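You operate a simulated robot arm through the tools that you are given. There is no shell and no other tool. Be economical: measure what you need, move in short steps, check, and stop when the job is done.

The job below is to be done with a simulated robot arm. You get a single attempt, and the scene is never put back.

TASK
Set the doser to 0.15 L and run one stroke into the cup.
Fine: the cup rides in the pouch holder; bring the holder back to LOAD and leave the cup in it.

It is judged by the outcome, as a careful person would: the job done as asked, and still so three seconds after it is handed in. It fails if anything else is knocked over, pushed out of place, dropped, spilled or broken.

THE ROBOT
A 6-joint arm with a two-finger parallel gripper, fixed in place. Base frame: the origin is at the foot of the arm, x ahead of it, y to its left, z up; the work surface is at about z = 0. Readings come in cm, degrees, newtons and seconds.
With the tool pointing down near the work surface it reaches from about 14 to 58 cm from the base axis. Its first joint turns from -66.0 to 66.0 degrees. Payload 2.1 kg.
The TCP is the grasp point between the finger pads, 3 cm short of the fingertips. In the tool frame z runs along the fingers and y along their closing line. The gripper opens to 9.4 cm. The fingers are 2.8 cm wide and 1 cm thick; the gripper's body (5 by 9.6 cm) begins 5.5 cm behind the TCP.
Orientation is told as [roll, pitch, yaw] about the base's x, y, z axes, in that order, counted from this pose: with the fingers straight down and closing along the base's y, the tool's x points along the base's -x, its y along +y and its z along -z.

THE INTERFACE
- The arm moves only by the tool drive_tool. Its argument "increments" is a list of rows, each a list of 3 entries, a list of its own where there are three numbers: the shift along the tool's x, y, z in m, then the turn, a rotation vector about the tool's x, y, z in degrees, then the closure, from 0 (fully open) to 1 (shut). In form: [[[tx, ty, tz], [wx, wy, wz], fingers], ...]. A call has 1 to 10 rows; each row shifts and turns the commanded pose from where the row before left it, along the tool's axes as they then stand. Each row takes 0.2 s and may step no farther than 5 cm and 8.6 degrees from the row before; otherwise, or with a gripper value out of range, the whole call is refused. Where a pose cannot be reached the arm comes as near as it can. A force on the tool above 80 N (or 10 N above the force at the start of the call, whichever is more), or a blocked arm, ends the call early, and 0.2 s more pass. The fingers move at their own pace (about 7.2 cm/s each) and stop on an object; they squeeze with about 29 N. The grip force told is the motor's: it shows also when the fingers shut on nothing. Time passes only in rows, and 0.2 s behind the last, so rows that do not move let the fingers close. The reply holds the time, the measured pose of the TCP, the force on the tool along the base axes, the opening and the grip force, in the units named above and with some noise, and new pictures: "show" is both (left out), scene, wrist or none.
- Cameras (640 x 400 px; columns grow to the right, rows downward): "scene" is fixed at [5.29, -36.93, 52.3]; the picture's right is [0.80, -0.60, 0.00], its down [-0.16, -0.21, -0.96] and it looks along [0.58, 0.77, -0.27] (base axes); focal length 214 px, centre (320, 200). "wrist" rides on the gripper at [-3.7, 0, -5.8] in the tool frame; the picture's right is [0.00, -1.00, 0.00], its down [0.97, 0.00, -0.24] and it looks along [0.24, 0.00, 0.97] (tool axes); focal length 218 px, centre (320, 200). There is no depth. A picture from a camera that has moved, and an enlarged one, comes with that camera's place and axes in the base frame and with its lens. The place of the scene camera against the robot may be out by one fixed shift of up to 1.2 cm in any direction.
- zoom(camera, box): a new picture of the part [left, top, right, bottom] of that camera's present view, enlarged. No time passes.
- finish_job(): hands the job in; it is judged then, once.

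Go step by step. Nothing tells you positions but the pictures and the camera data: compare them with the known pose of the tool, close in by small moves and look again before you grip or let go. The budget is 120 turns and 170 pictures, counting those below and the enlarged ones. Unless the task says otherwise, let go and move clear before handing in, and close with one line.

The tools are called after ">>>" by a JSON object that holds its "method" and its "body". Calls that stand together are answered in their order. drive_tool: Moves the arm, as the interface text tells. Its arguments: {"type":"object","properties":{"increments":{"type":"array","items":{"type":"array"}},"show":{"type":"string","enum":["both","scene","wrist","none"]}},"required":["increments"]} The other tools are called the same way: zoom (camera, box) takes an enlarged picture of a part of a camera's view; finish_job () hands the job in.

At the start:

```text
clock: 0.0
ee_pos: [23.32, 0.44, 47.65]
ee_rot: [0.0, 0.0, 0.0]
force: [-0.5, 0.4, -1.1]
opening: 9.4
gripper_force: 0.0
```

scene: 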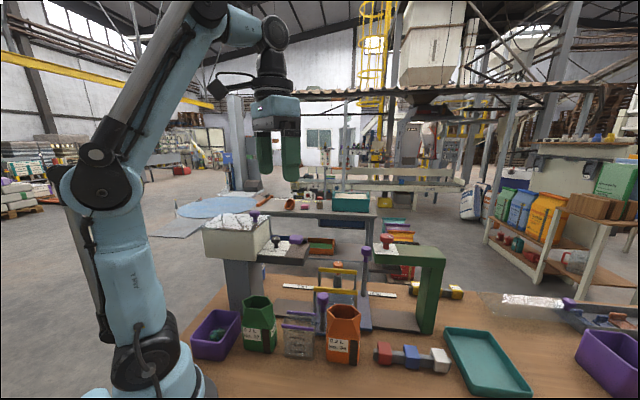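
wrist: 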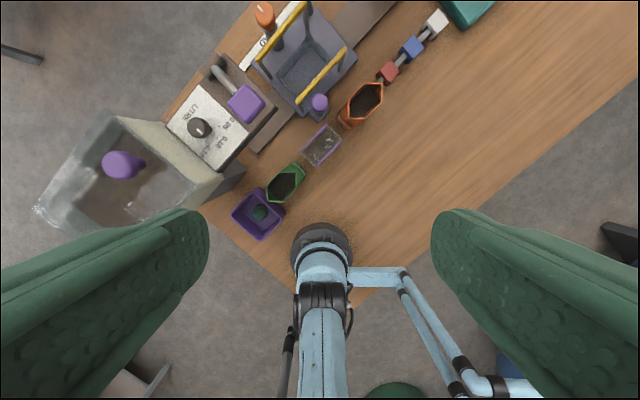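

I see a bench with a hopper/doser at left, a sliding pouch holder with yellow bars, pouches, and other things. I'll enlarge views to understand the mechanism.

>>> {"method": "zoom", "body": {"camera": "scene", "box": [190, 190, 330, 278]}}

>>> {"method": "zoom", "body": {"camera": "scene", "box": [270, 230, 470, 355]}}

>>> {"method": "zoom", "body": {"camera": "wrist", "box": [150, 60, 310, 160]}}

>>> {"method": "zoom", "body": {"camera": "wrist", "box": [220, 0, 460, 150]}}

```text
4.55 times, centred on (260, 234) of scene
camera zoom: at [5.29, -36.93, 52.3], right [0.8, -0.6, 0.0], down [-0.16, -0.21, -0.96], along [0.58, 0.77, -0.27], focal length 975 px, centre (593, 46)
```

zoom: 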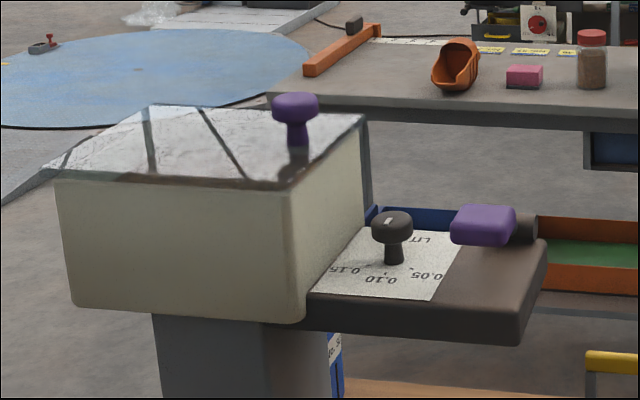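

```text
3.20 times, centred on (370, 292) of scene
camera zoom: at [5.29, -36.93, 52.3], right [0.8, -0.6, 0.0], down [-0.16, -0.21, -0.96], along [0.58, 0.77, -0.27], focal length 686 px, centre (160, -96)
```

zoom: 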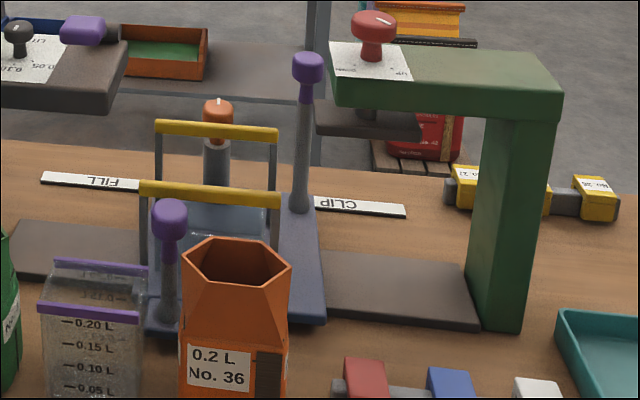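

```text
4.00 times, centred on (230, 110) of wrist
camera zoom: at [27.02, 0.4, 53.39], right [0.0, -1.0, 0.0], down [-0.97, 0.0, 0.24], along [-0.24, 0.0, -0.97], focal length 873 px, centre (680, 560)
```

zoom: 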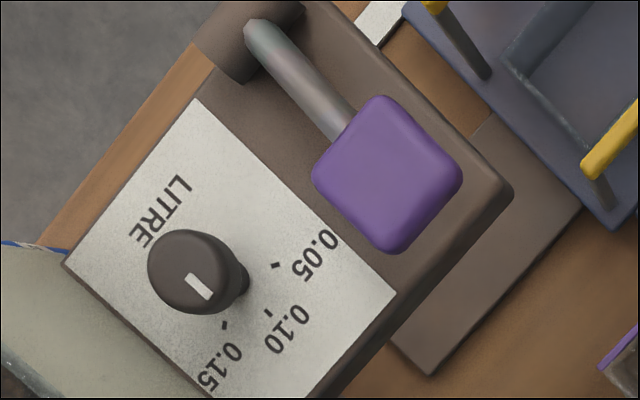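

```text
2.67 times, centred on (340, 75) of wrist
camera zoom: at [27.02, 0.4, 53.39], right [0.0, -1.0, 0.0], down [-0.97, 0.0, 0.24], along [-0.24, 0.0, -0.97], focal length 582 px, centre (267, 533)
```

zoom: 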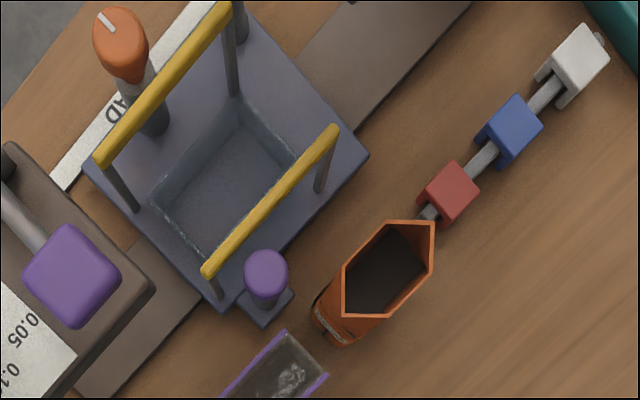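

The dial seems to sit at 0.10, the lever paddle is purple, and the holder stands at LOAD. I'll look at the cup, hopper and purple bin more closely.

>>> {"method": "zoom", "body": {"camera": "scene", "box": [190, 275, 370, 388]}}

>>> {"method": "zoom", "body": {"camera": "wrist", "box": [220, 80, 400, 240]}}

>>> {"method": "zoom", "body": {"camera": "wrist", "box": [30, 100, 230, 240]}}

```text
3.54 times, centred on (280, 332) of scene
camera zoom: at [5.29, -36.93, 52.3], right [0.8, -0.6, 0.0], down [-0.16, -0.21, -0.96], along [0.58, 0.77, -0.27], focal length 759 px, centre (462, -266)
```

zoom: 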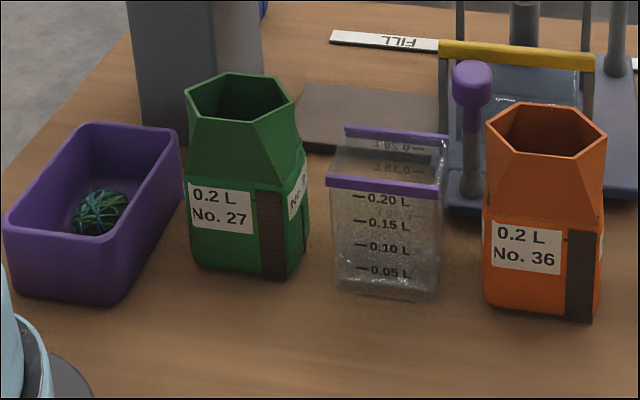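

```text
2.50 times, centred on (310, 160) of wrist
camera zoom: at [27.02, 0.4, 53.39], right [0.0, -1.0, 0.0], down [-0.97, 0.0, 0.24], along [-0.24, 0.0, -0.97], focal length 546 px, centre (345, 300)
```

zoom: 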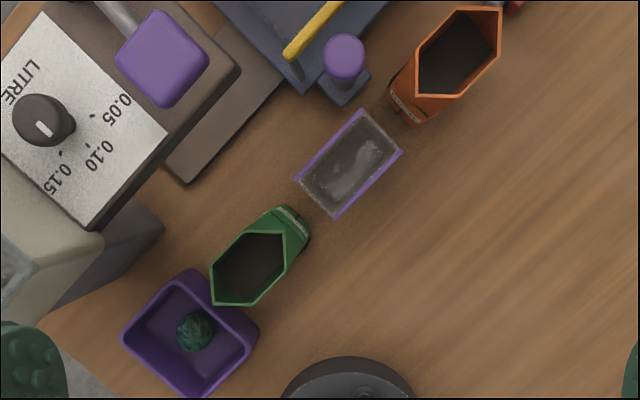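

```text
2.86 times, centred on (130, 170) of wrist
camera zoom: at [27.02, 0.4, 53.39], right [0.0, -1.0, 0.0], down [-0.97, 0.0, 0.24], along [-0.24, 0.0, -0.97], focal length 624 px, centre (863, 286)
```

zoom: 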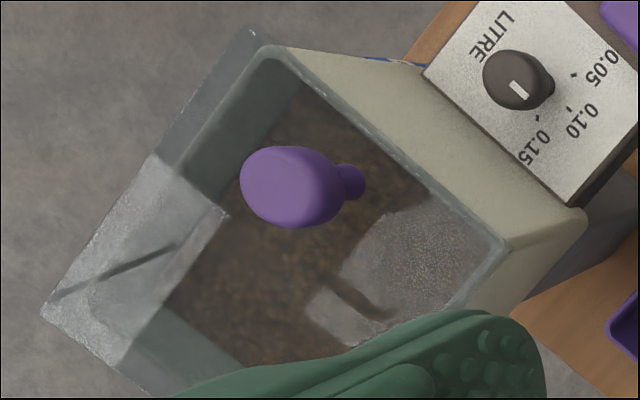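

The hopper holds product under a clear lid, and the cup (clear, purple rims) stands empty at about (27, 0.4), with the holder pocket at about (41.5, 4). I'll move the camera over the holder for a better look.

>>> {"method": "drive_tool", "body": {"increments": [[[-0.04, 0.01, 0.0], [0, 0, 0], 0], [[-0.04, 0.01, 0.02], [0, 0, 0], 0], [[-0.04, 0.01, 0.03], [0, 0, 0], 0], [[-0.03, 0, 0.03], [0, 0, 0], 0], [[0, 0, 0], [0, 0, 0], 0]]}}

```text
refused: row 3 steps farther than a row can; nothing moved
```

>>> {"method": "drive_tool", "body": {"increments": [[[-0.04, 0.01, 0.0], [0, 0, 0], 0], [[-0.04, 0.01, 0.02], [0, 0, 0], 0], [[-0.035, 0.01, 0.03], [0, 0, 0], 0], [[-0.03, 0, 0.03], [0, 0, 0], 0], [[0, 0, 0], [0, 0, 0], 0]]}}

```text
clock: 1.2
ee_pos: [37.82, 3.26, 39.84]
ee_rot: [0.0, 0.0, 0.0]
force: [0.1, -0.5, -0.2]
opening: 9.38
gripper_force: 0.1
camera wrist: at [41.52, 3.3, 45.41], right [0.0, -1.0, 0.0], down [-0.97, 0.0, 0.24], along [-0.24, 0.0, -0.97], focal length 218 px, centre (320, 200)
```

scene: 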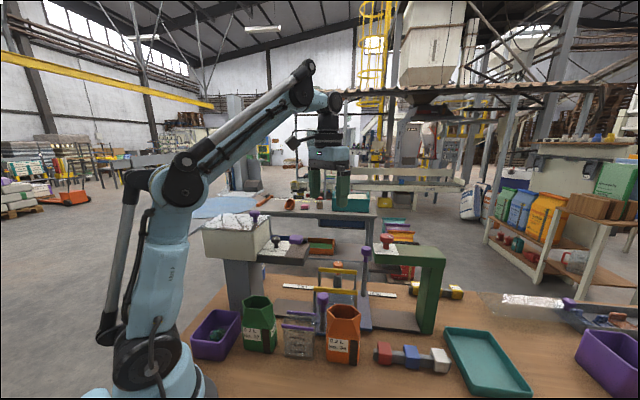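
wrist: 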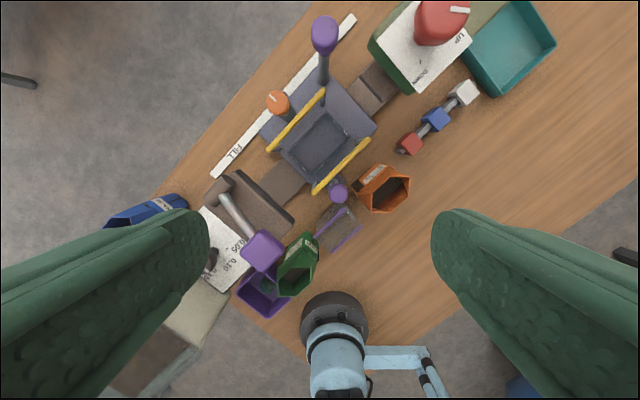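

>>> {"method": "zoom", "body": {"camera": "wrist", "box": [240, 10, 400, 210]}}

>>> {"method": "zoom", "body": {"camera": "wrist", "box": [190, 150, 390, 300]}}

>>> {"method": "zoom", "body": {"camera": "scene", "box": [270, 240, 400, 340]}}

```text
2.00 times, centred on (320, 110) of wrist
camera zoom: at [41.52, 3.3, 45.41], right [0.0, -1.0, 0.0], down [-0.97, 0.0, 0.24], along [-0.24, 0.0, -0.97], focal length 436 px, centre (320, 380)
```

zoom: 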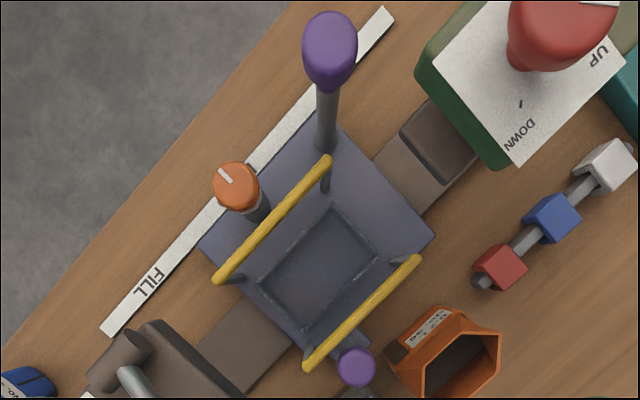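

```text
2.67 times, centred on (290, 225) of wrist
camera zoom: at [41.52, 3.3, 45.41], right [0.0, -1.0, 0.0], down [-0.97, 0.0, 0.24], along [-0.24, 0.0, -0.97], focal length 582 px, centre (400, 133)
```

zoom: 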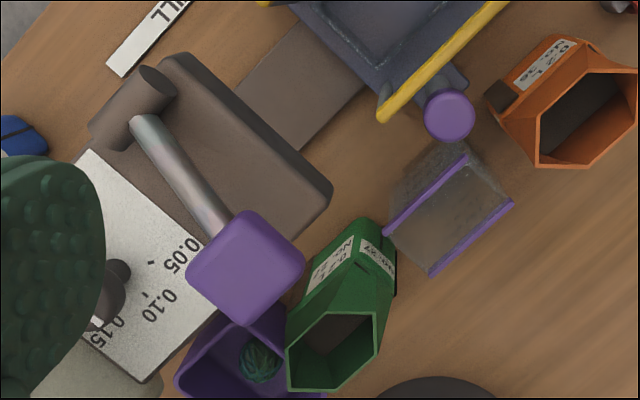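

```text
4.00 times, centred on (335, 290) of scene
camera zoom: at [5.29, -36.93, 52.3], right [0.8, -0.6, 0.0], down [-0.16, -0.21, -0.96], along [0.58, 0.77, -0.27], focal length 858 px, centre (260, -160)
```

zoom: 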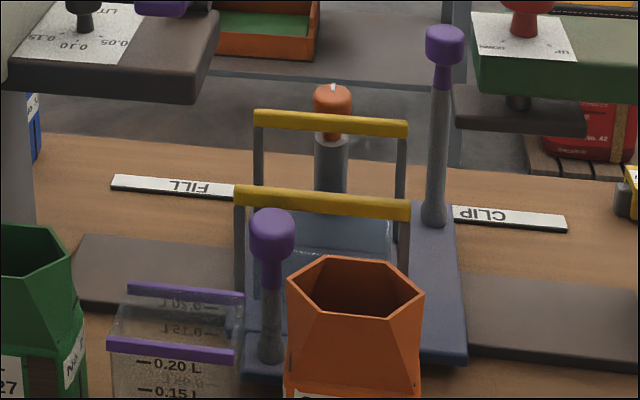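

The holder bars top out near z=12.6, the cup rim near z=9.5 at (27, 0.1), and the dial knob is at about (29.1, 16.3) with its top near z=24. I'll hover over the dial for a closer reading.

>>> {"method": "drive_tool", "body": {"increments": [[[0, 0, 0], [0, 0, 6.5], 0], [[0, 0, 0], [0, 0, 6.5], 0], [[0.0288, 0.0267, 0.007], [0, 0, 0], 0], [[0.0288, 0.0267, 0.007], [0, 0, 0], 0], [[0.0288, 0.0267, 0.007], [0, 0, 0], 0], [[0.0288, 0.0267, 0.007], [0, 0, 0], 0], [[0, 0, 0], [0, 0, 0], 0]]}}

```text
clock: 2.8
ee_pos: [29.07, 16.53, 36.83]
ee_rot: [-0.1, 0.0, -13.0]
force: [-0.7, 0.0, 0.4]
opening: 9.4
gripper_force: 0.0
camera wrist: at [32.65, 15.79, 42.49], right [-0.23, -0.97, 0.0], down [-0.95, 0.22, 0.24], along [-0.23, 0.05, -0.97], focal length 218 px, centre (320, 200)
```

scene: 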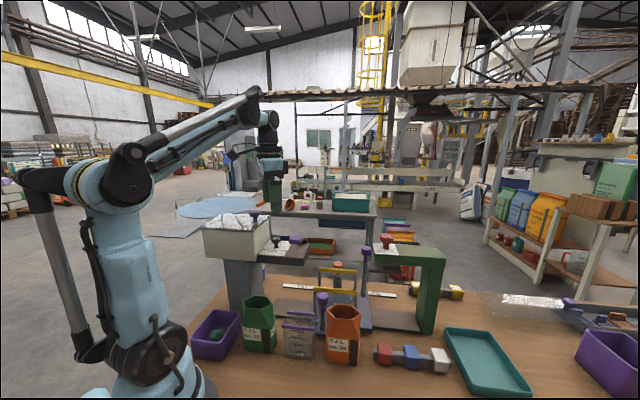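
wrist: 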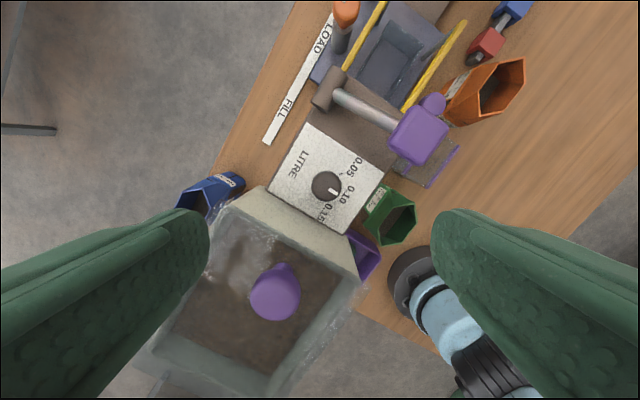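

>>> {"method": "zoom", "body": {"camera": "wrist", "box": [270, 140, 390, 220]}}

>>> {"method": "zoom", "body": {"camera": "scene", "box": [230, 130, 330, 270]}}

```text
5.00 times, centred on (330, 180) of wrist
camera zoom: at [32.65, 15.79, 42.49], right [-0.23, -0.97, 0.0], down [-0.95, 0.22, 0.24], along [-0.23, 0.05, -0.97], focal length 1091 px, centre (270, 300)
```

zoom: 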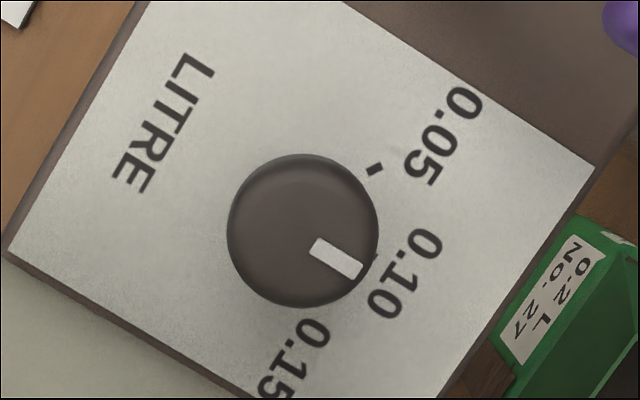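

```text
2.86 times, centred on (280, 200) of scene
camera zoom: at [5.29, -36.93, 52.3], right [0.8, -0.6, 0.0], down [-0.16, -0.21, -0.96], along [0.58, 0.77, -0.27], focal length 613 px, centre (434, 200)
```

zoom: 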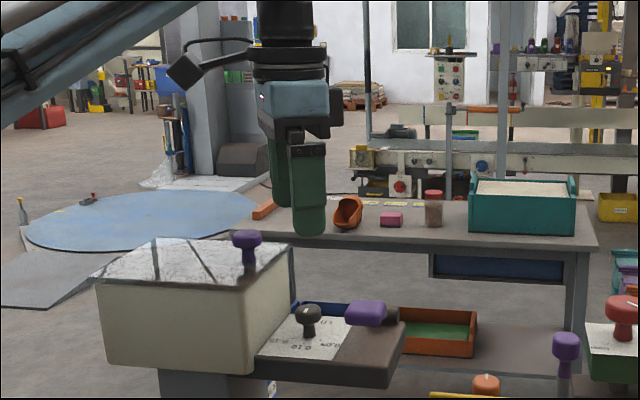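

The pointer is at 0.10 and the knob is centred near (29.3, 15.95). I'll come down just above it with the fingers part-closed, then check.

>>> {"method": "drive_tool", "body": {"increments": [[[-0.0038, -0.0051, 0.03], [0, 0, 0], 0.55], [[0, 0, 0.03], [0, 0, 0], 0.55], [[0, 0, 0.02], [0, 0, 0], 0.55], [[0, 0, 0], [0, 0, 0], 0.55]]}}

>>> {"method": "zoom", "body": {"camera": "scene", "box": [220, 170, 340, 270]}}

```text
clock: 3.8
ee_pos: [29.4, 15.85, 28.92]
ee_rot: [0.0, -0.1, -13.0]
force: [-0.2, 0.4, -0.2]
opening: 4.22
gripper_force: 0.0
camera wrist: at [32.95, 15.07, 34.61], right [-0.23, -0.97, 0.0], down [-0.95, 0.22, 0.24], along [-0.23, 0.05, -0.97], focal length 218 px, centre (320, 200)
```

scene: 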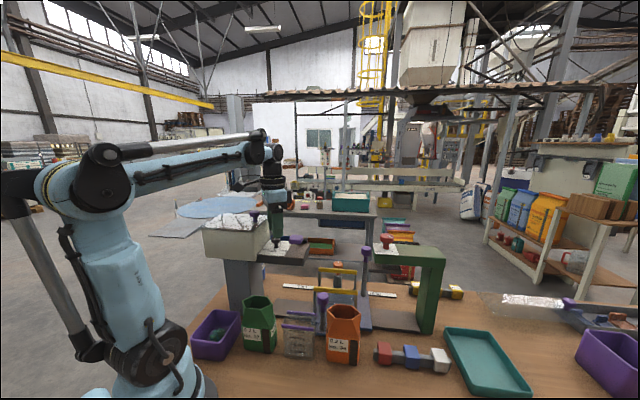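
wrist: 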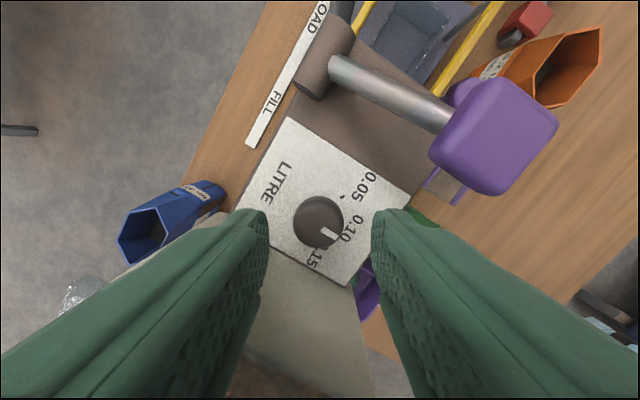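

```text
4.00 times, centred on (280, 220) of scene
camera zoom: at [5.29, -36.93, 52.3], right [0.8, -0.6, 0.0], down [-0.16, -0.21, -0.96], along [0.58, 0.77, -0.27], focal length 858 px, centre (480, 120)
```

zoom: 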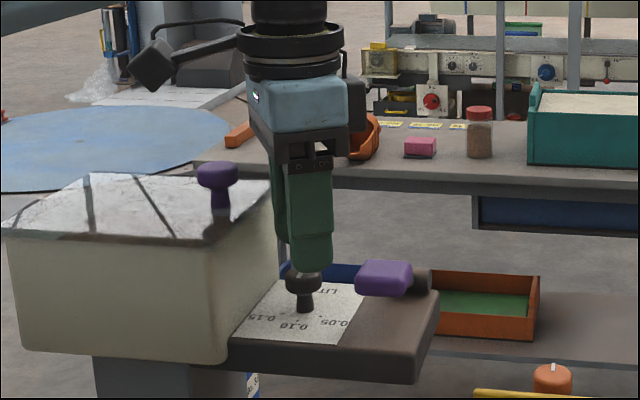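

The fingers straddle the knob well. I'll lower to z≈25.6 and close gently around it.

>>> {"method": "drive_tool", "body": {"increments": [[[0, 0.001, 0.012], [0, 0, 0], 0.55], [[0, 0, 0.012], [0, 0, 0], 0.55], [[0, 0, 0.009], [0, 0, 0], 0.55], [[0, 0, 0], [0, 0, 0], 0.55]]}}

>>> {"method": "zoom", "body": {"camera": "scene", "box": [240, 200, 330, 260]}}

```text
clock: 4.8
ee_pos: [29.31, 15.98, 25.6]
ee_rot: [0.0, 0.0, -13.0]
force: [-0.3, 0.1, 0.0]
opening: 4.22
gripper_force: 0.0
camera wrist: at [32.93, 15.1, 31.29], right [-0.23, -0.97, 0.0], down [-0.95, 0.22, 0.24], along [-0.23, 0.05, -0.97], focal length 218 px, centre (320, 200)
```

scene: 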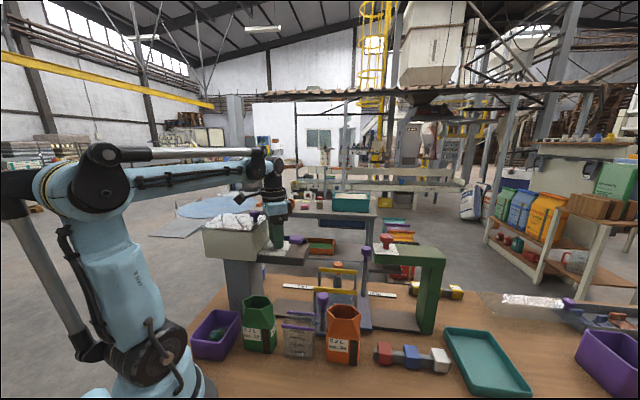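
wrist: 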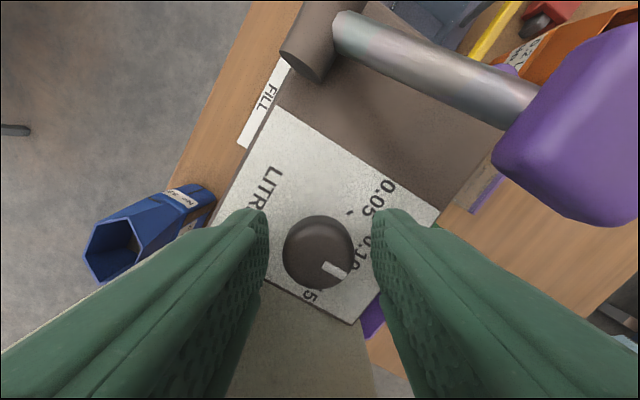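

```text
6.67 times, centred on (285, 230) of scene
camera zoom: at [5.29, -36.93, 52.3], right [0.8, -0.6, 0.0], down [-0.16, -0.21, -0.96], along [0.58, 0.77, -0.27], focal length 1430 px, centre (553, 0)
```

zoom: 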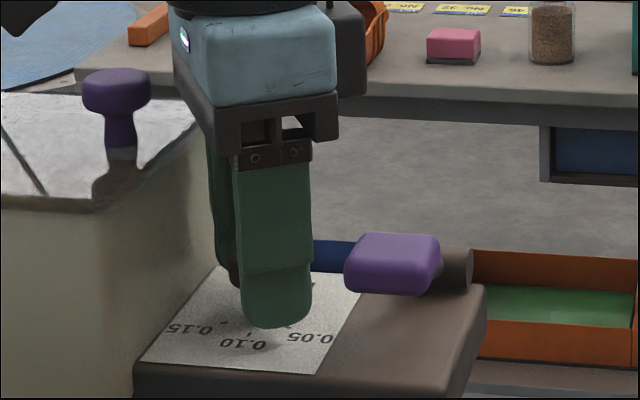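

The fingers are around the knob without contact. I'll close on it.

>>> {"method": "drive_tool", "body": {"increments": [[[0, 0, 0], [0, 0, 0], 0.75], [[0, 0, 0], [0, 0, 0], 1], [[0, 0, 0], [0, 0, 0], 1]], "show": "wrist"}}

```text
clock: 5.6
ee_pos: [29.27, 16.05, 25.52]
ee_rot: [0.0, 0.0, -13.0]
force: [3.6, 8.4, -4.9]
opening: 2.56
gripper_force: 45.5
camera wrist: at [32.94, 15.15, 31.29], right [-0.22, -0.97, 0.0], down [-0.95, 0.22, 0.24], along [-0.23, 0.06, -0.97], focal length 218 px, centre (320, 200)
```

wrist: 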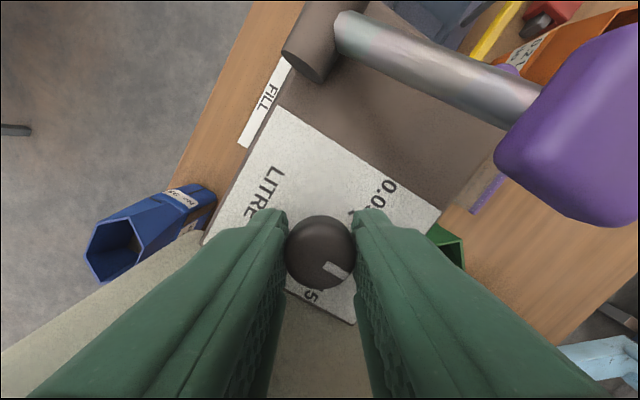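

Gripped with a slight side load. I'll relieve it and turn about 62° clockwise toward 0.15.

>>> {"method": "drive_tool", "body": {"increments": [[[0, 0.0008, 0], [0, 0, 0], 1], [[0, 0, 0], [0, 0, 8], 1], [[0, 0, 0], [0, 0, 8], 1], [[0, 0, 0], [0, 0, 8], 1], [[0, 0, 0], [0, 0, 8], 1], [[0, 0, 0], [0, 0, 8], 1], [[0, 0, 0], [0, 0, 8], 1], [[0, 0, 0], [0, 0, 7], 1], [[0, 0, 0], [0, 0, 7], 1], [[0, 0, 0], [0, 0, 0], 1]]}}

>>> {"method": "zoom", "body": {"camera": "scene", "box": [240, 200, 330, 260]}}

>>> {"method": "zoom", "body": {"camera": "wrist", "box": [240, 170, 400, 330]}}

```text
clock: 7.8
ee_pos: [29.2, 15.9, 25.57]
ee_rot: [-0.1, -0.1, -75.2]
force: [-6.7, -13.9, -9.2]
opening: 2.54
gripper_force: 44.9
camera wrist: at [30.23, 12.4, 31.32], right [-0.97, -0.26, 0.0], down [-0.25, 0.94, 0.24], along [-0.06, 0.23, -0.97], focal length 218 px, centre (320, 200)
```

scene: 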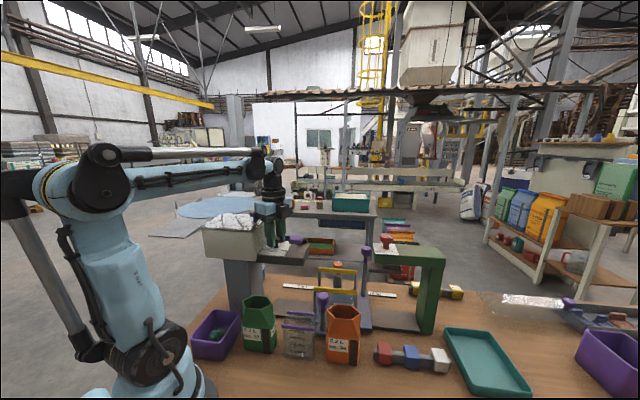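
wrist: 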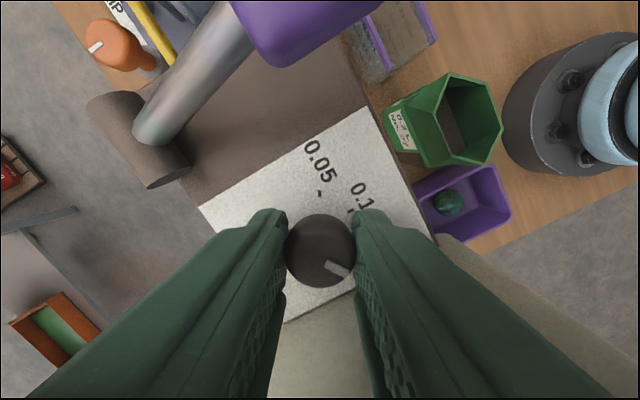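

```text
6.67 times, centred on (285, 230) of scene
camera zoom: at [5.29, -36.93, 52.3], right [0.8, -0.6, 0.0], down [-0.16, -0.21, -0.96], along [0.58, 0.77, -0.27], focal length 1430 px, centre (553, 0)
```

zoom: 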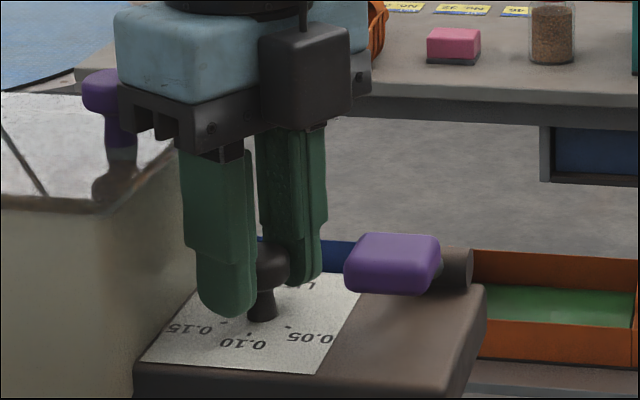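

```text
2.50 times, centred on (320, 250) of wrist
camera zoom: at [30.23, 12.4, 31.32], right [-0.97, -0.26, 0.0], down [-0.25, 0.94, 0.24], along [-0.06, 0.23, -0.97], focal length 546 px, centre (320, 75)
```

zoom: 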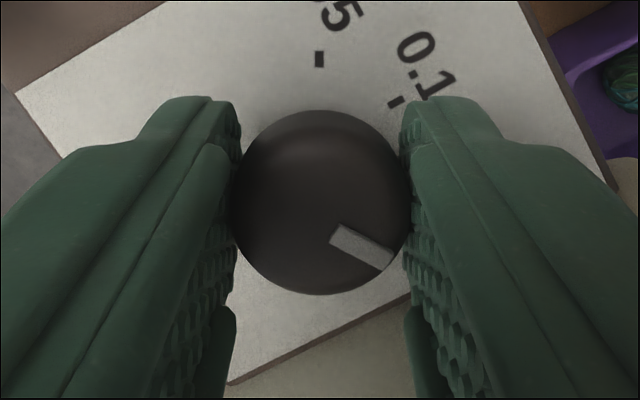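

The knob followed. I'll let go, rise and read the dial.

>>> {"method": "drive_tool", "body": {"increments": [[[0, 0, 0], [0, 0, 0], 0.62], [[0, 0, 0], [0, 0, 0], 0.62], [[0, 0, -0.02], [0, 0, 0], 0.62], [[0, 0, -0.03], [0, 0, 0], 0.62], [[0, 0, -0.04], [0, 0, 0], 0.62], [[0, 0, 0], [0, 0, 0], 0.62]], "show": "wrist"}}

>>> {"method": "zoom", "body": {"camera": "wrist", "box": [260, 140, 380, 220]}}

```text
clock: 9.2
ee_pos: [29.38, 15.67, 34.59]
ee_rot: [0.0, -0.1, -75.0]
force: [0.2, 0.2, -0.1]
opening: 3.58
gripper_force: 0.1
camera wrist: at [30.38, 12.17, 40.34], right [-0.97, -0.26, 0.0], down [-0.25, 0.94, 0.24], along [-0.06, 0.23, -0.97], focal length 218 px, centre (320, 200)
```

wrist: 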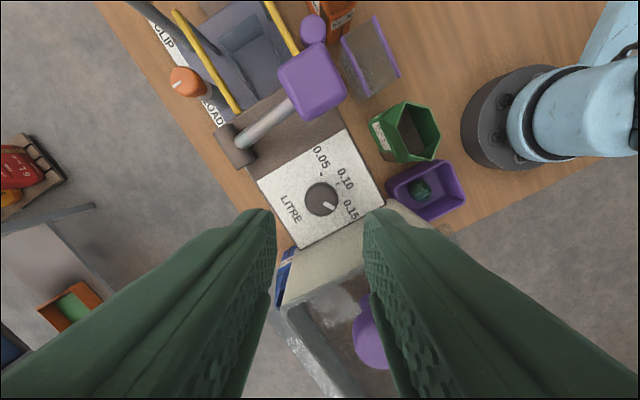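

```text
5.00 times, centred on (320, 180) of wrist
camera zoom: at [30.38, 12.17, 40.34], right [-0.97, -0.26, 0.0], down [-0.25, 0.94, 0.24], along [-0.06, 0.23, -0.97], focal length 1091 px, centre (320, 300)
```

zoom: 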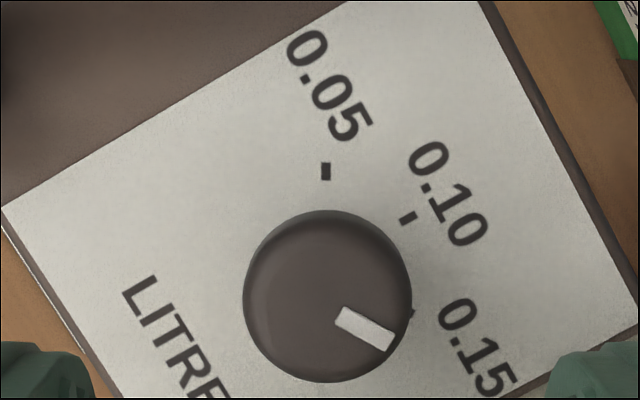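

The dial now reads 0.15. Next I'll go above the cup with the fingers aligned across its narrow side.

>>> {"method": "drive_tool", "body": {"increments": [[[0, 0, 0], [0, 0, -7.5], 0.5], [[0, 0, 0], [0, 0, -7.5], 0.4], [[0, 0, 0], [0, 0, -7.5], 0.255], [[0, 0, 0], [0, 0, -7.5], 0.255], [[-0.0233, -0.0318, 0], [0, 0, 0], 0.255], [[-0.0233, -0.0318, 0], [0, 0, 0], 0.255], [[-0.0233, -0.0318, 0], [0, 0, 0], 0.255], [[-0.0233, -0.0318, 0], [0, 0, 0], 0.255], [[0, 0, 0.045], [0, 0, 0], 0.255], [[0, 0, 0.045], [0, 0, 0], 0.255]]}}

```text
clock: 11.4
ee_pos: [26.82, 0.28, 25.46]
ee_rot: [0.1, 0.0, -45.0]
force: [0.2, 0.0, -1.1]
opening: 7.01
gripper_force: 0.1
camera wrist: at [29.4, -2.3, 31.25], right [-0.71, -0.71, 0.0], down [-0.69, 0.69, 0.24], along [-0.17, 0.17, -0.97], focal length 218 px, centre (320, 200)
```

scene: 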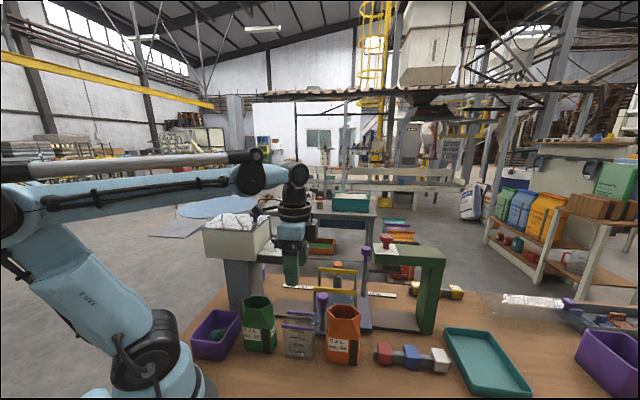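
wrist: 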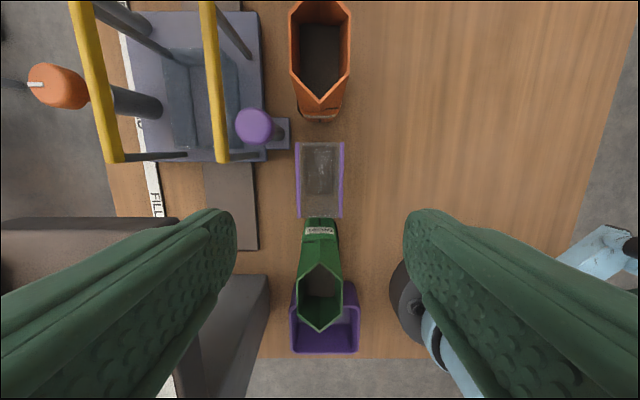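

The cup sits centred at about (27.0, 0.05), well aligned. I'll descend to just above the rim and check.

>>> {"method": "drive_tool", "body": {"increments": [[[-0.0028, 0, 0.04], [0, 0, 0], 0.255], [[0, 0, 0.04], [0, 0, 0], 0.255], [[0, 0, 0.04], [0, 0, 0], 0.255], [[0, 0, 0], [0, 0, 0], 0.255]]}}

>>> {"method": "zoom", "body": {"camera": "scene", "box": [220, 250, 380, 370]}}

```text
clock: 12.4
ee_pos: [27.13, 0.27, 13.69]
ee_rot: [0.0, 0.0, -45.1]
force: [-0.5, 0.0, -0.7]
opening: 7.01
gripper_force: 0.0
camera wrist: at [29.7, -2.33, 19.36], right [-0.71, -0.71, 0.0], down [-0.69, 0.69, 0.24], along [-0.17, 0.17, -0.97], focal length 218 px, centre (320, 200)
```

scene: 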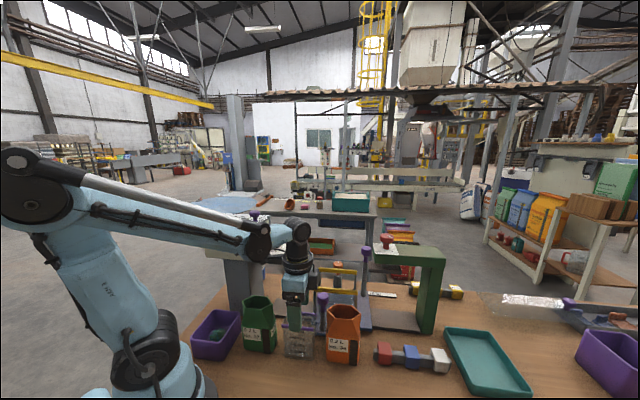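
wrist: 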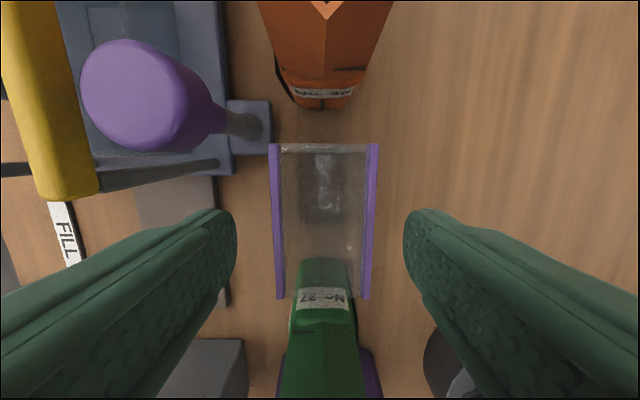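

```text
3.33 times, centred on (300, 310) of scene
camera zoom: at [5.29, -36.93, 52.3], right [0.8, -0.6, 0.0], down [-0.16, -0.21, -0.96], along [0.58, 0.77, -0.27], focal length 715 px, centre (387, -167)
```

zoom: 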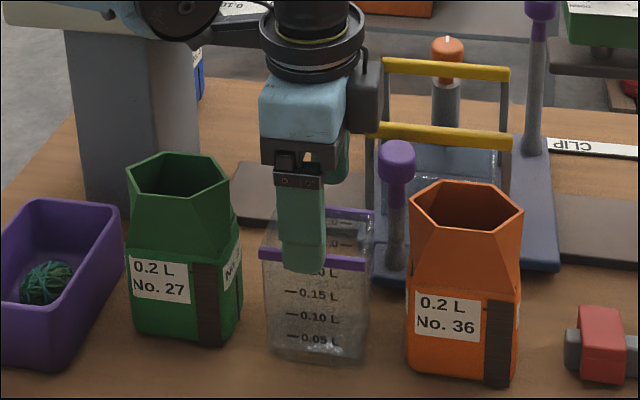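

The cup is centred between the fingers. I'll descend to z≈8 and grip.

>>> {"method": "drive_tool", "body": {"increments": [[[0.001, -0.0015, 0.03], [0, 0, 0], 0.255], [[0, 0, 0.027], [0, 0, 0], 0.255], [[0, 0, 0], [0, 0, 0], 0.255], [[0, 0, 0], [0, 0, 0], 0.6], [[0, 0, 0], [0, 0, 0], 0.6], [[0, 0, 0], [0, 0, 0], 0.6]]}}

>>> {"method": "zoom", "body": {"camera": "scene", "box": [220, 250, 380, 370]}}

```text
clock: 13.8
ee_pos: [26.89, 0.19, 7.98]
ee_rot: [0.0, 0.0, -45.0]
force: [0.7, 0.1, 1.1]
opening: 4.76
gripper_force: 28.9
camera wrist: at [29.55, -2.35, 13.63], right [-0.71, -0.71, 0.0], down [-0.69, 0.69, 0.24], along [-0.17, 0.17, -0.97], focal length 218 px, centre (320, 200)
```

scene: 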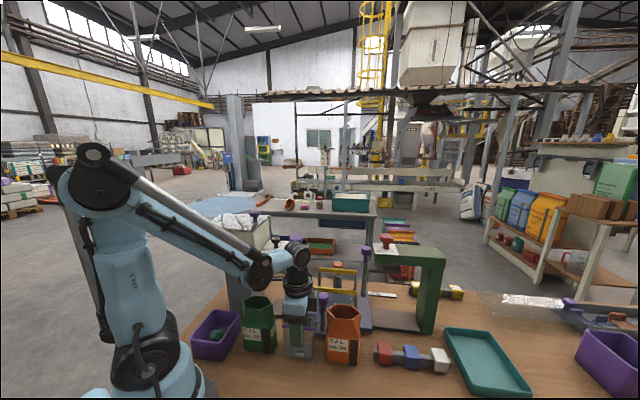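
wrist: 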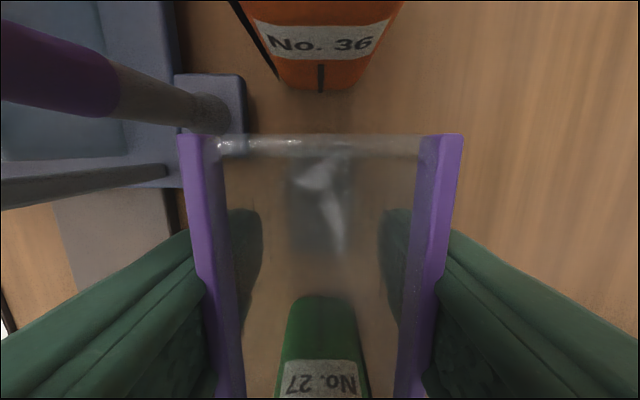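

```text
3.33 times, centred on (300, 310) of scene
camera zoom: at [5.29, -36.93, 52.3], right [0.8, -0.6, 0.0], down [-0.16, -0.21, -0.96], along [0.58, 0.77, -0.27], focal length 715 px, centre (387, -167)
```

zoom: 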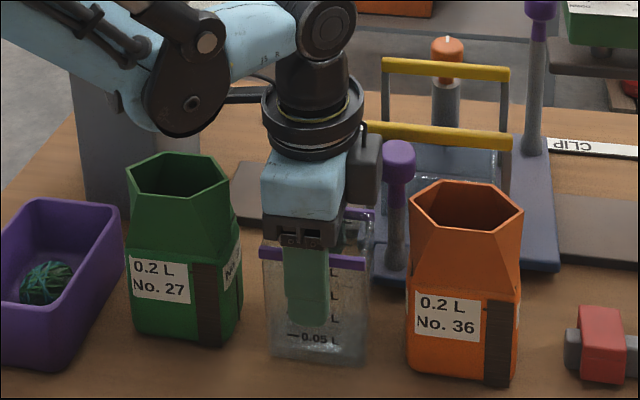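

The cup is gripped by its rims. I'll lift it straight up and carry it over the holder pocket.

>>> {"method": "drive_tool", "body": {"increments": [[[0, 0, -0.01], [0, 0, 0], 0.6], [[0, 0, -0.03], [0, 0, 0], 0.6], [[0, 0, -0.04], [0, 0, 0], 0.6], [[0, 0, -0.04], [0, 0, 0], 0.6], [[0, 0, -0.04], [0, 0, 0], 0.6], [[-0.04, 0, 0], [0, 0, 0], 0.6], [[-0.04, 0, 0], [0, 0, 0], 0.6], [[0, 0.03, 0], [0, 0, 0], 0.6], [[0, 0.03, 0], [0, 0, 0], 0.6], [[0, 0, 0], [0, 0, 0], 0.6]]}}

```text
clock: 16.0
ee_pos: [36.92, -1.4, 23.8]
ee_rot: [0.0, 0.0, -45.0]
force: [0.8, 0.5, -0.6]
opening: 4.76
gripper_force: 28.8
camera wrist: at [39.51, -3.96, 29.55], right [-0.71, -0.71, 0.0], down [-0.69, 0.69, 0.24], along [-0.17, 0.17, -0.97], focal length 218 px, centre (320, 200)
```

scene: 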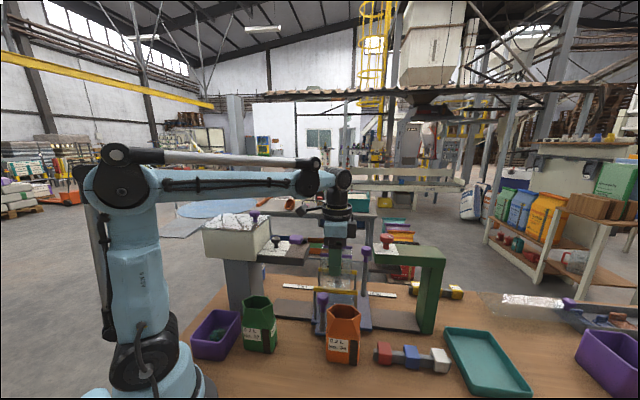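
wrist: 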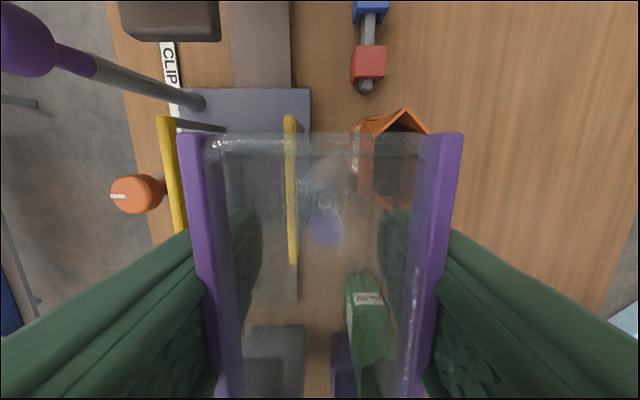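

The cup is secure. I'll shift over the pocket centre and look before lowering.

>>> {"method": "drive_tool", "body": {"increments": [[[0.001, 0.034, 0], [0, 0, 0], 0.6], [[0, 0.034, 0], [0, 0, 0], 0.6], [[0, 0, 0], [0, 0, 0], 0.6]]}}

>>> {"method": "zoom", "body": {"camera": "scene", "box": [270, 210, 420, 340]}}

>>> {"method": "zoom", "body": {"camera": "wrist", "box": [170, 50, 470, 350]}}

```text
clock: 16.8
ee_pos: [41.62, 3.49, 24.01]
ee_rot: [0.1, 0.1, -45.0]
force: [0.4, 0.3, -0.5]
opening: 4.74
gripper_force: 28.4
camera wrist: at [44.2, 0.96, 29.71], right [-0.71, -0.71, 0.0], down [-0.69, 0.69, 0.24], along [-0.17, 0.17, -0.97], focal length 218 px, centre (320, 200)
```

scene: 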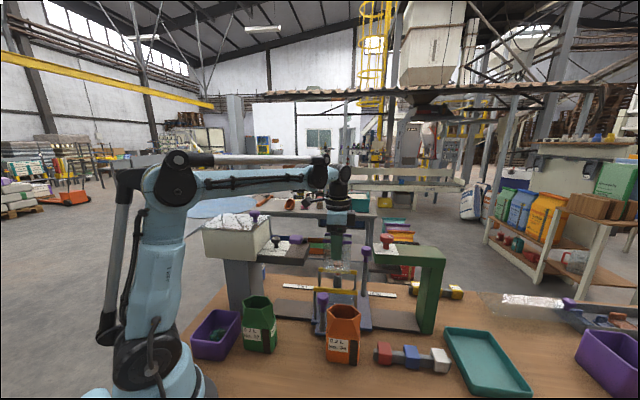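
wrist: 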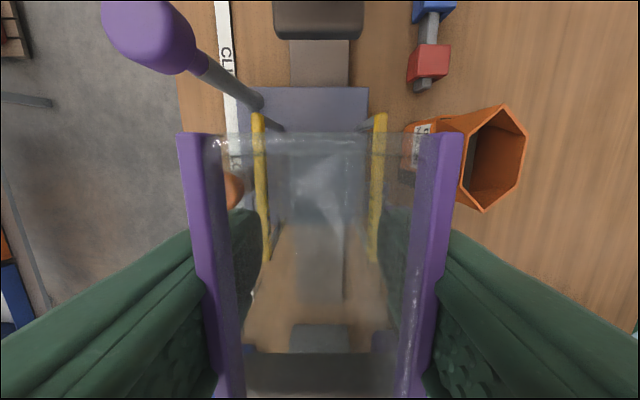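

```text
3.08 times, centred on (345, 275) of scene
camera zoom: at [5.3, -36.93, 52.3], right [0.8, -0.6, 0.0], down [-0.16, -0.21, -0.96], along [0.58, 0.77, -0.27], focal length 660 px, centre (243, -31)
```

zoom: 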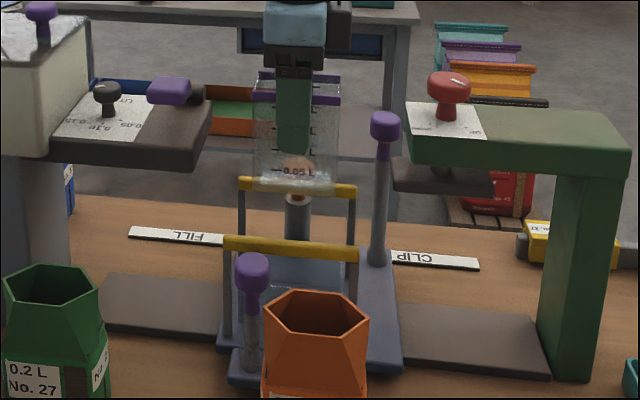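

```text
1.33 times, centred on (320, 200) of wrist
camera zoom: at [44.2, 0.96, 29.71], right [-0.71, -0.71, 0.0], down [-0.69, 0.69, 0.24], along [-0.17, 0.17, -0.97], focal length 291 px, centre (320, 200)
```

zoom: 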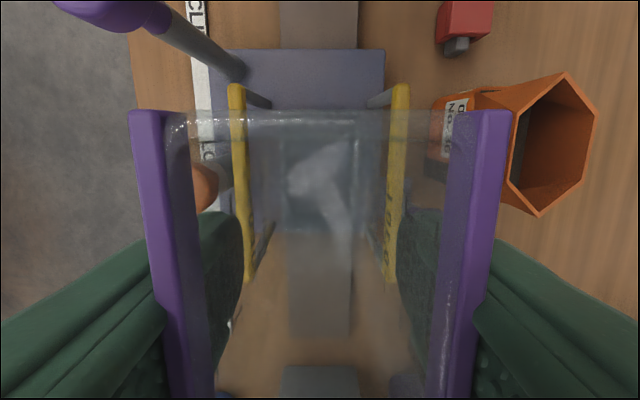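

Alignment with the bars looks centred. I'll lower between the bars to z≈13 and check.

>>> {"method": "drive_tool", "body": {"increments": [[[0, 0, 0.03], [0, 0, 0], 0.6], [[0, 0, 0.03], [0, 0, 0], 0.6], [[0, 0, 0.03], [0, 0, 0], 0.6], [[0, 0, 0.02], [0, 0, 0], 0.6], [[0, 0, 0], [0, 0, 0], 0.6]]}}

>>> {"method": "zoom", "body": {"camera": "scene", "box": [270, 230, 410, 340]}}

>>> {"method": "zoom", "body": {"camera": "wrist", "box": [170, 50, 470, 350]}}

```text
clock: 18.0
ee_pos: [41.59, 3.6, 12.94]
ee_rot: [0.0, 0.1, -45.0]
force: [3.2, -8.3, 6.2]
opening: 4.74
gripper_force: 28.9
camera wrist: at [44.07, 0.91, 18.64], right [-0.71, -0.71, 0.0], down [-0.69, 0.69, 0.24], along [-0.17, 0.17, -0.97], focal length 218 px, centre (320, 200)
```

scene: 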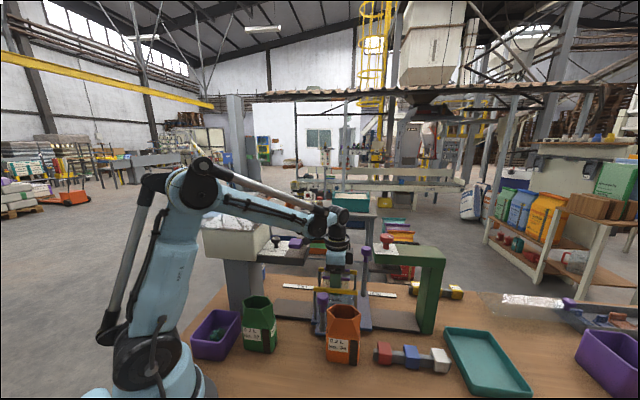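
wrist: 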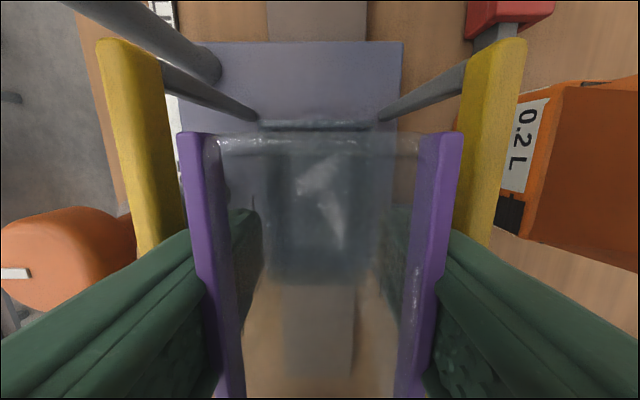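

```text
3.64 times, centred on (340, 285) of scene
camera zoom: at [5.29, -36.94, 52.3], right [0.8, -0.6, 0.0], down [-0.16, -0.21, -0.96], along [0.58, 0.77, -0.27], focal length 780 px, centre (247, -109)
```

zoom: 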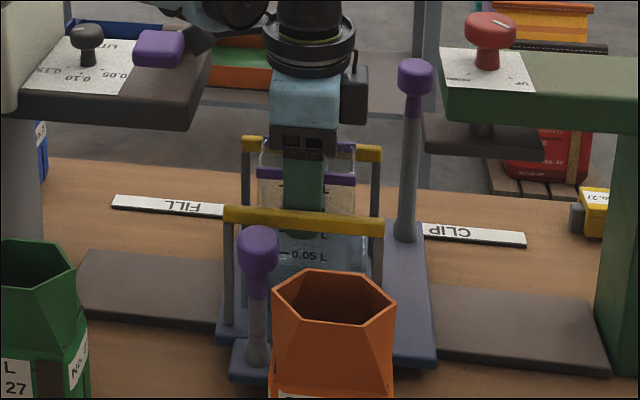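

```text
1.33 times, centred on (320, 200) of wrist
camera zoom: at [44.07, 0.91, 18.64], right [-0.71, -0.71, 0.0], down [-0.69, 0.69, 0.24], along [-0.17, 0.17, -0.97], focal length 291 px, centre (320, 200)
```

zoom: 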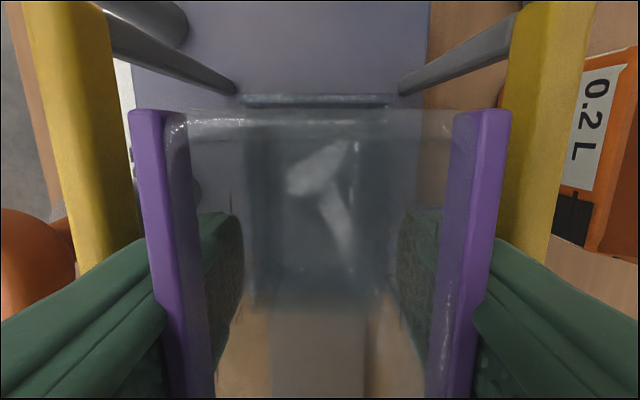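

There is a small unexpected contact force (about 8 N). A black box on the wrist looks close to the doser paddle, so I'll zoom there before anything else.

>>> {"method": "zoom", "body": {"camera": "scene", "box": [260, 205, 360, 270]}}

```text
6.15 times, centred on (310, 238) of scene
camera zoom: at [5.29, -36.94, 52.3], right [0.8, -0.6, 0.0], down [-0.16, -0.21, -0.96], along [0.58, 0.77, -0.27], focal length 1320 px, centre (382, -31)
```

zoom: 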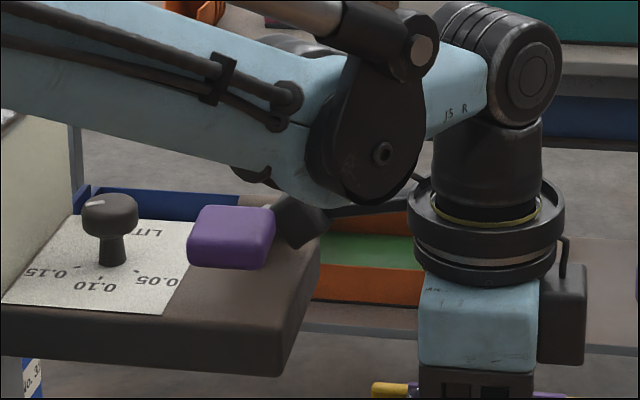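

The wrist box is indeed pressing the paddle down slightly. I'll lift straight up to take it off.

>>> {"method": "drive_tool", "body": {"increments": [[[0, 0, -0.03], [0, 0, 0], 0.6], [[0, 0, -0.03], [0, 0, 0], 0.6], [[0, 0, -0.03], [0, 0, 0], 0.6], [[0, 0, -0.02], [0, 0, 0], 0.6], [[0, 0, 0], [0, 0, 0], 0.6]]}}

>>> {"method": "zoom", "body": {"camera": "scene", "box": [260, 205, 360, 270]}}

>>> {"method": "zoom", "body": {"camera": "scene", "box": [250, 260, 350, 330]}}

```text
clock: 19.2
ee_pos: [41.56, 3.68, 24.11]
ee_rot: [0.0, 0.0, -44.9]
force: [-0.5, -0.3, -0.5]
opening: 4.75
gripper_force: 28.5
camera wrist: at [44.08, 1.04, 29.78], right [-0.71, -0.71, 0.0], down [-0.69, 0.69, 0.24], along [-0.17, 0.17, -0.97], focal length 218 px, centre (320, 200)
```

scene: 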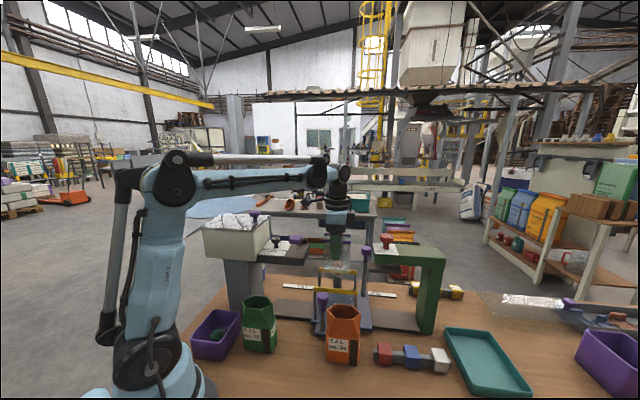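
wrist: 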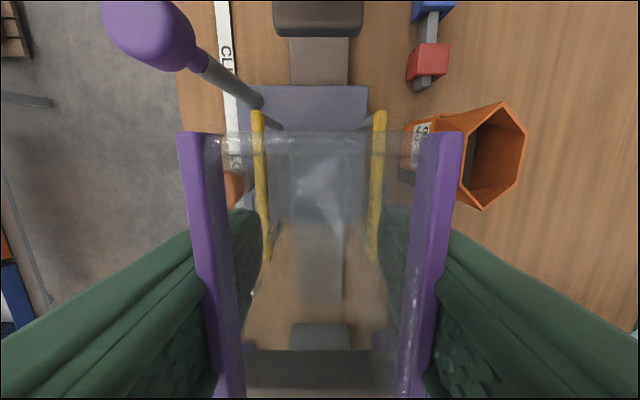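

```text
6.15 times, centred on (310, 238) of scene
camera zoom: at [5.29, -36.93, 52.3], right [0.8, -0.6, 0.0], down [-0.16, -0.21, -0.96], along [0.58, 0.77, -0.27], focal length 1320 px, centre (382, -31)
```

zoom: 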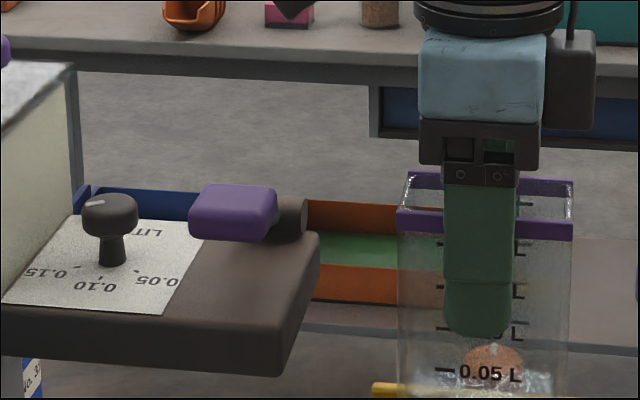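

```text
5.71 times, centred on (300, 295) of scene
camera zoom: at [5.29, -36.93, 52.3], right [0.8, -0.6, 0.0], down [-0.16, -0.21, -0.96], along [0.58, 0.77, -0.27], focal length 1226 px, centre (434, -343)
```

zoom: 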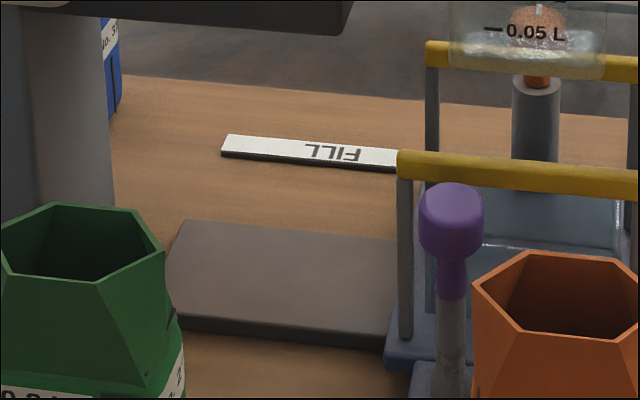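

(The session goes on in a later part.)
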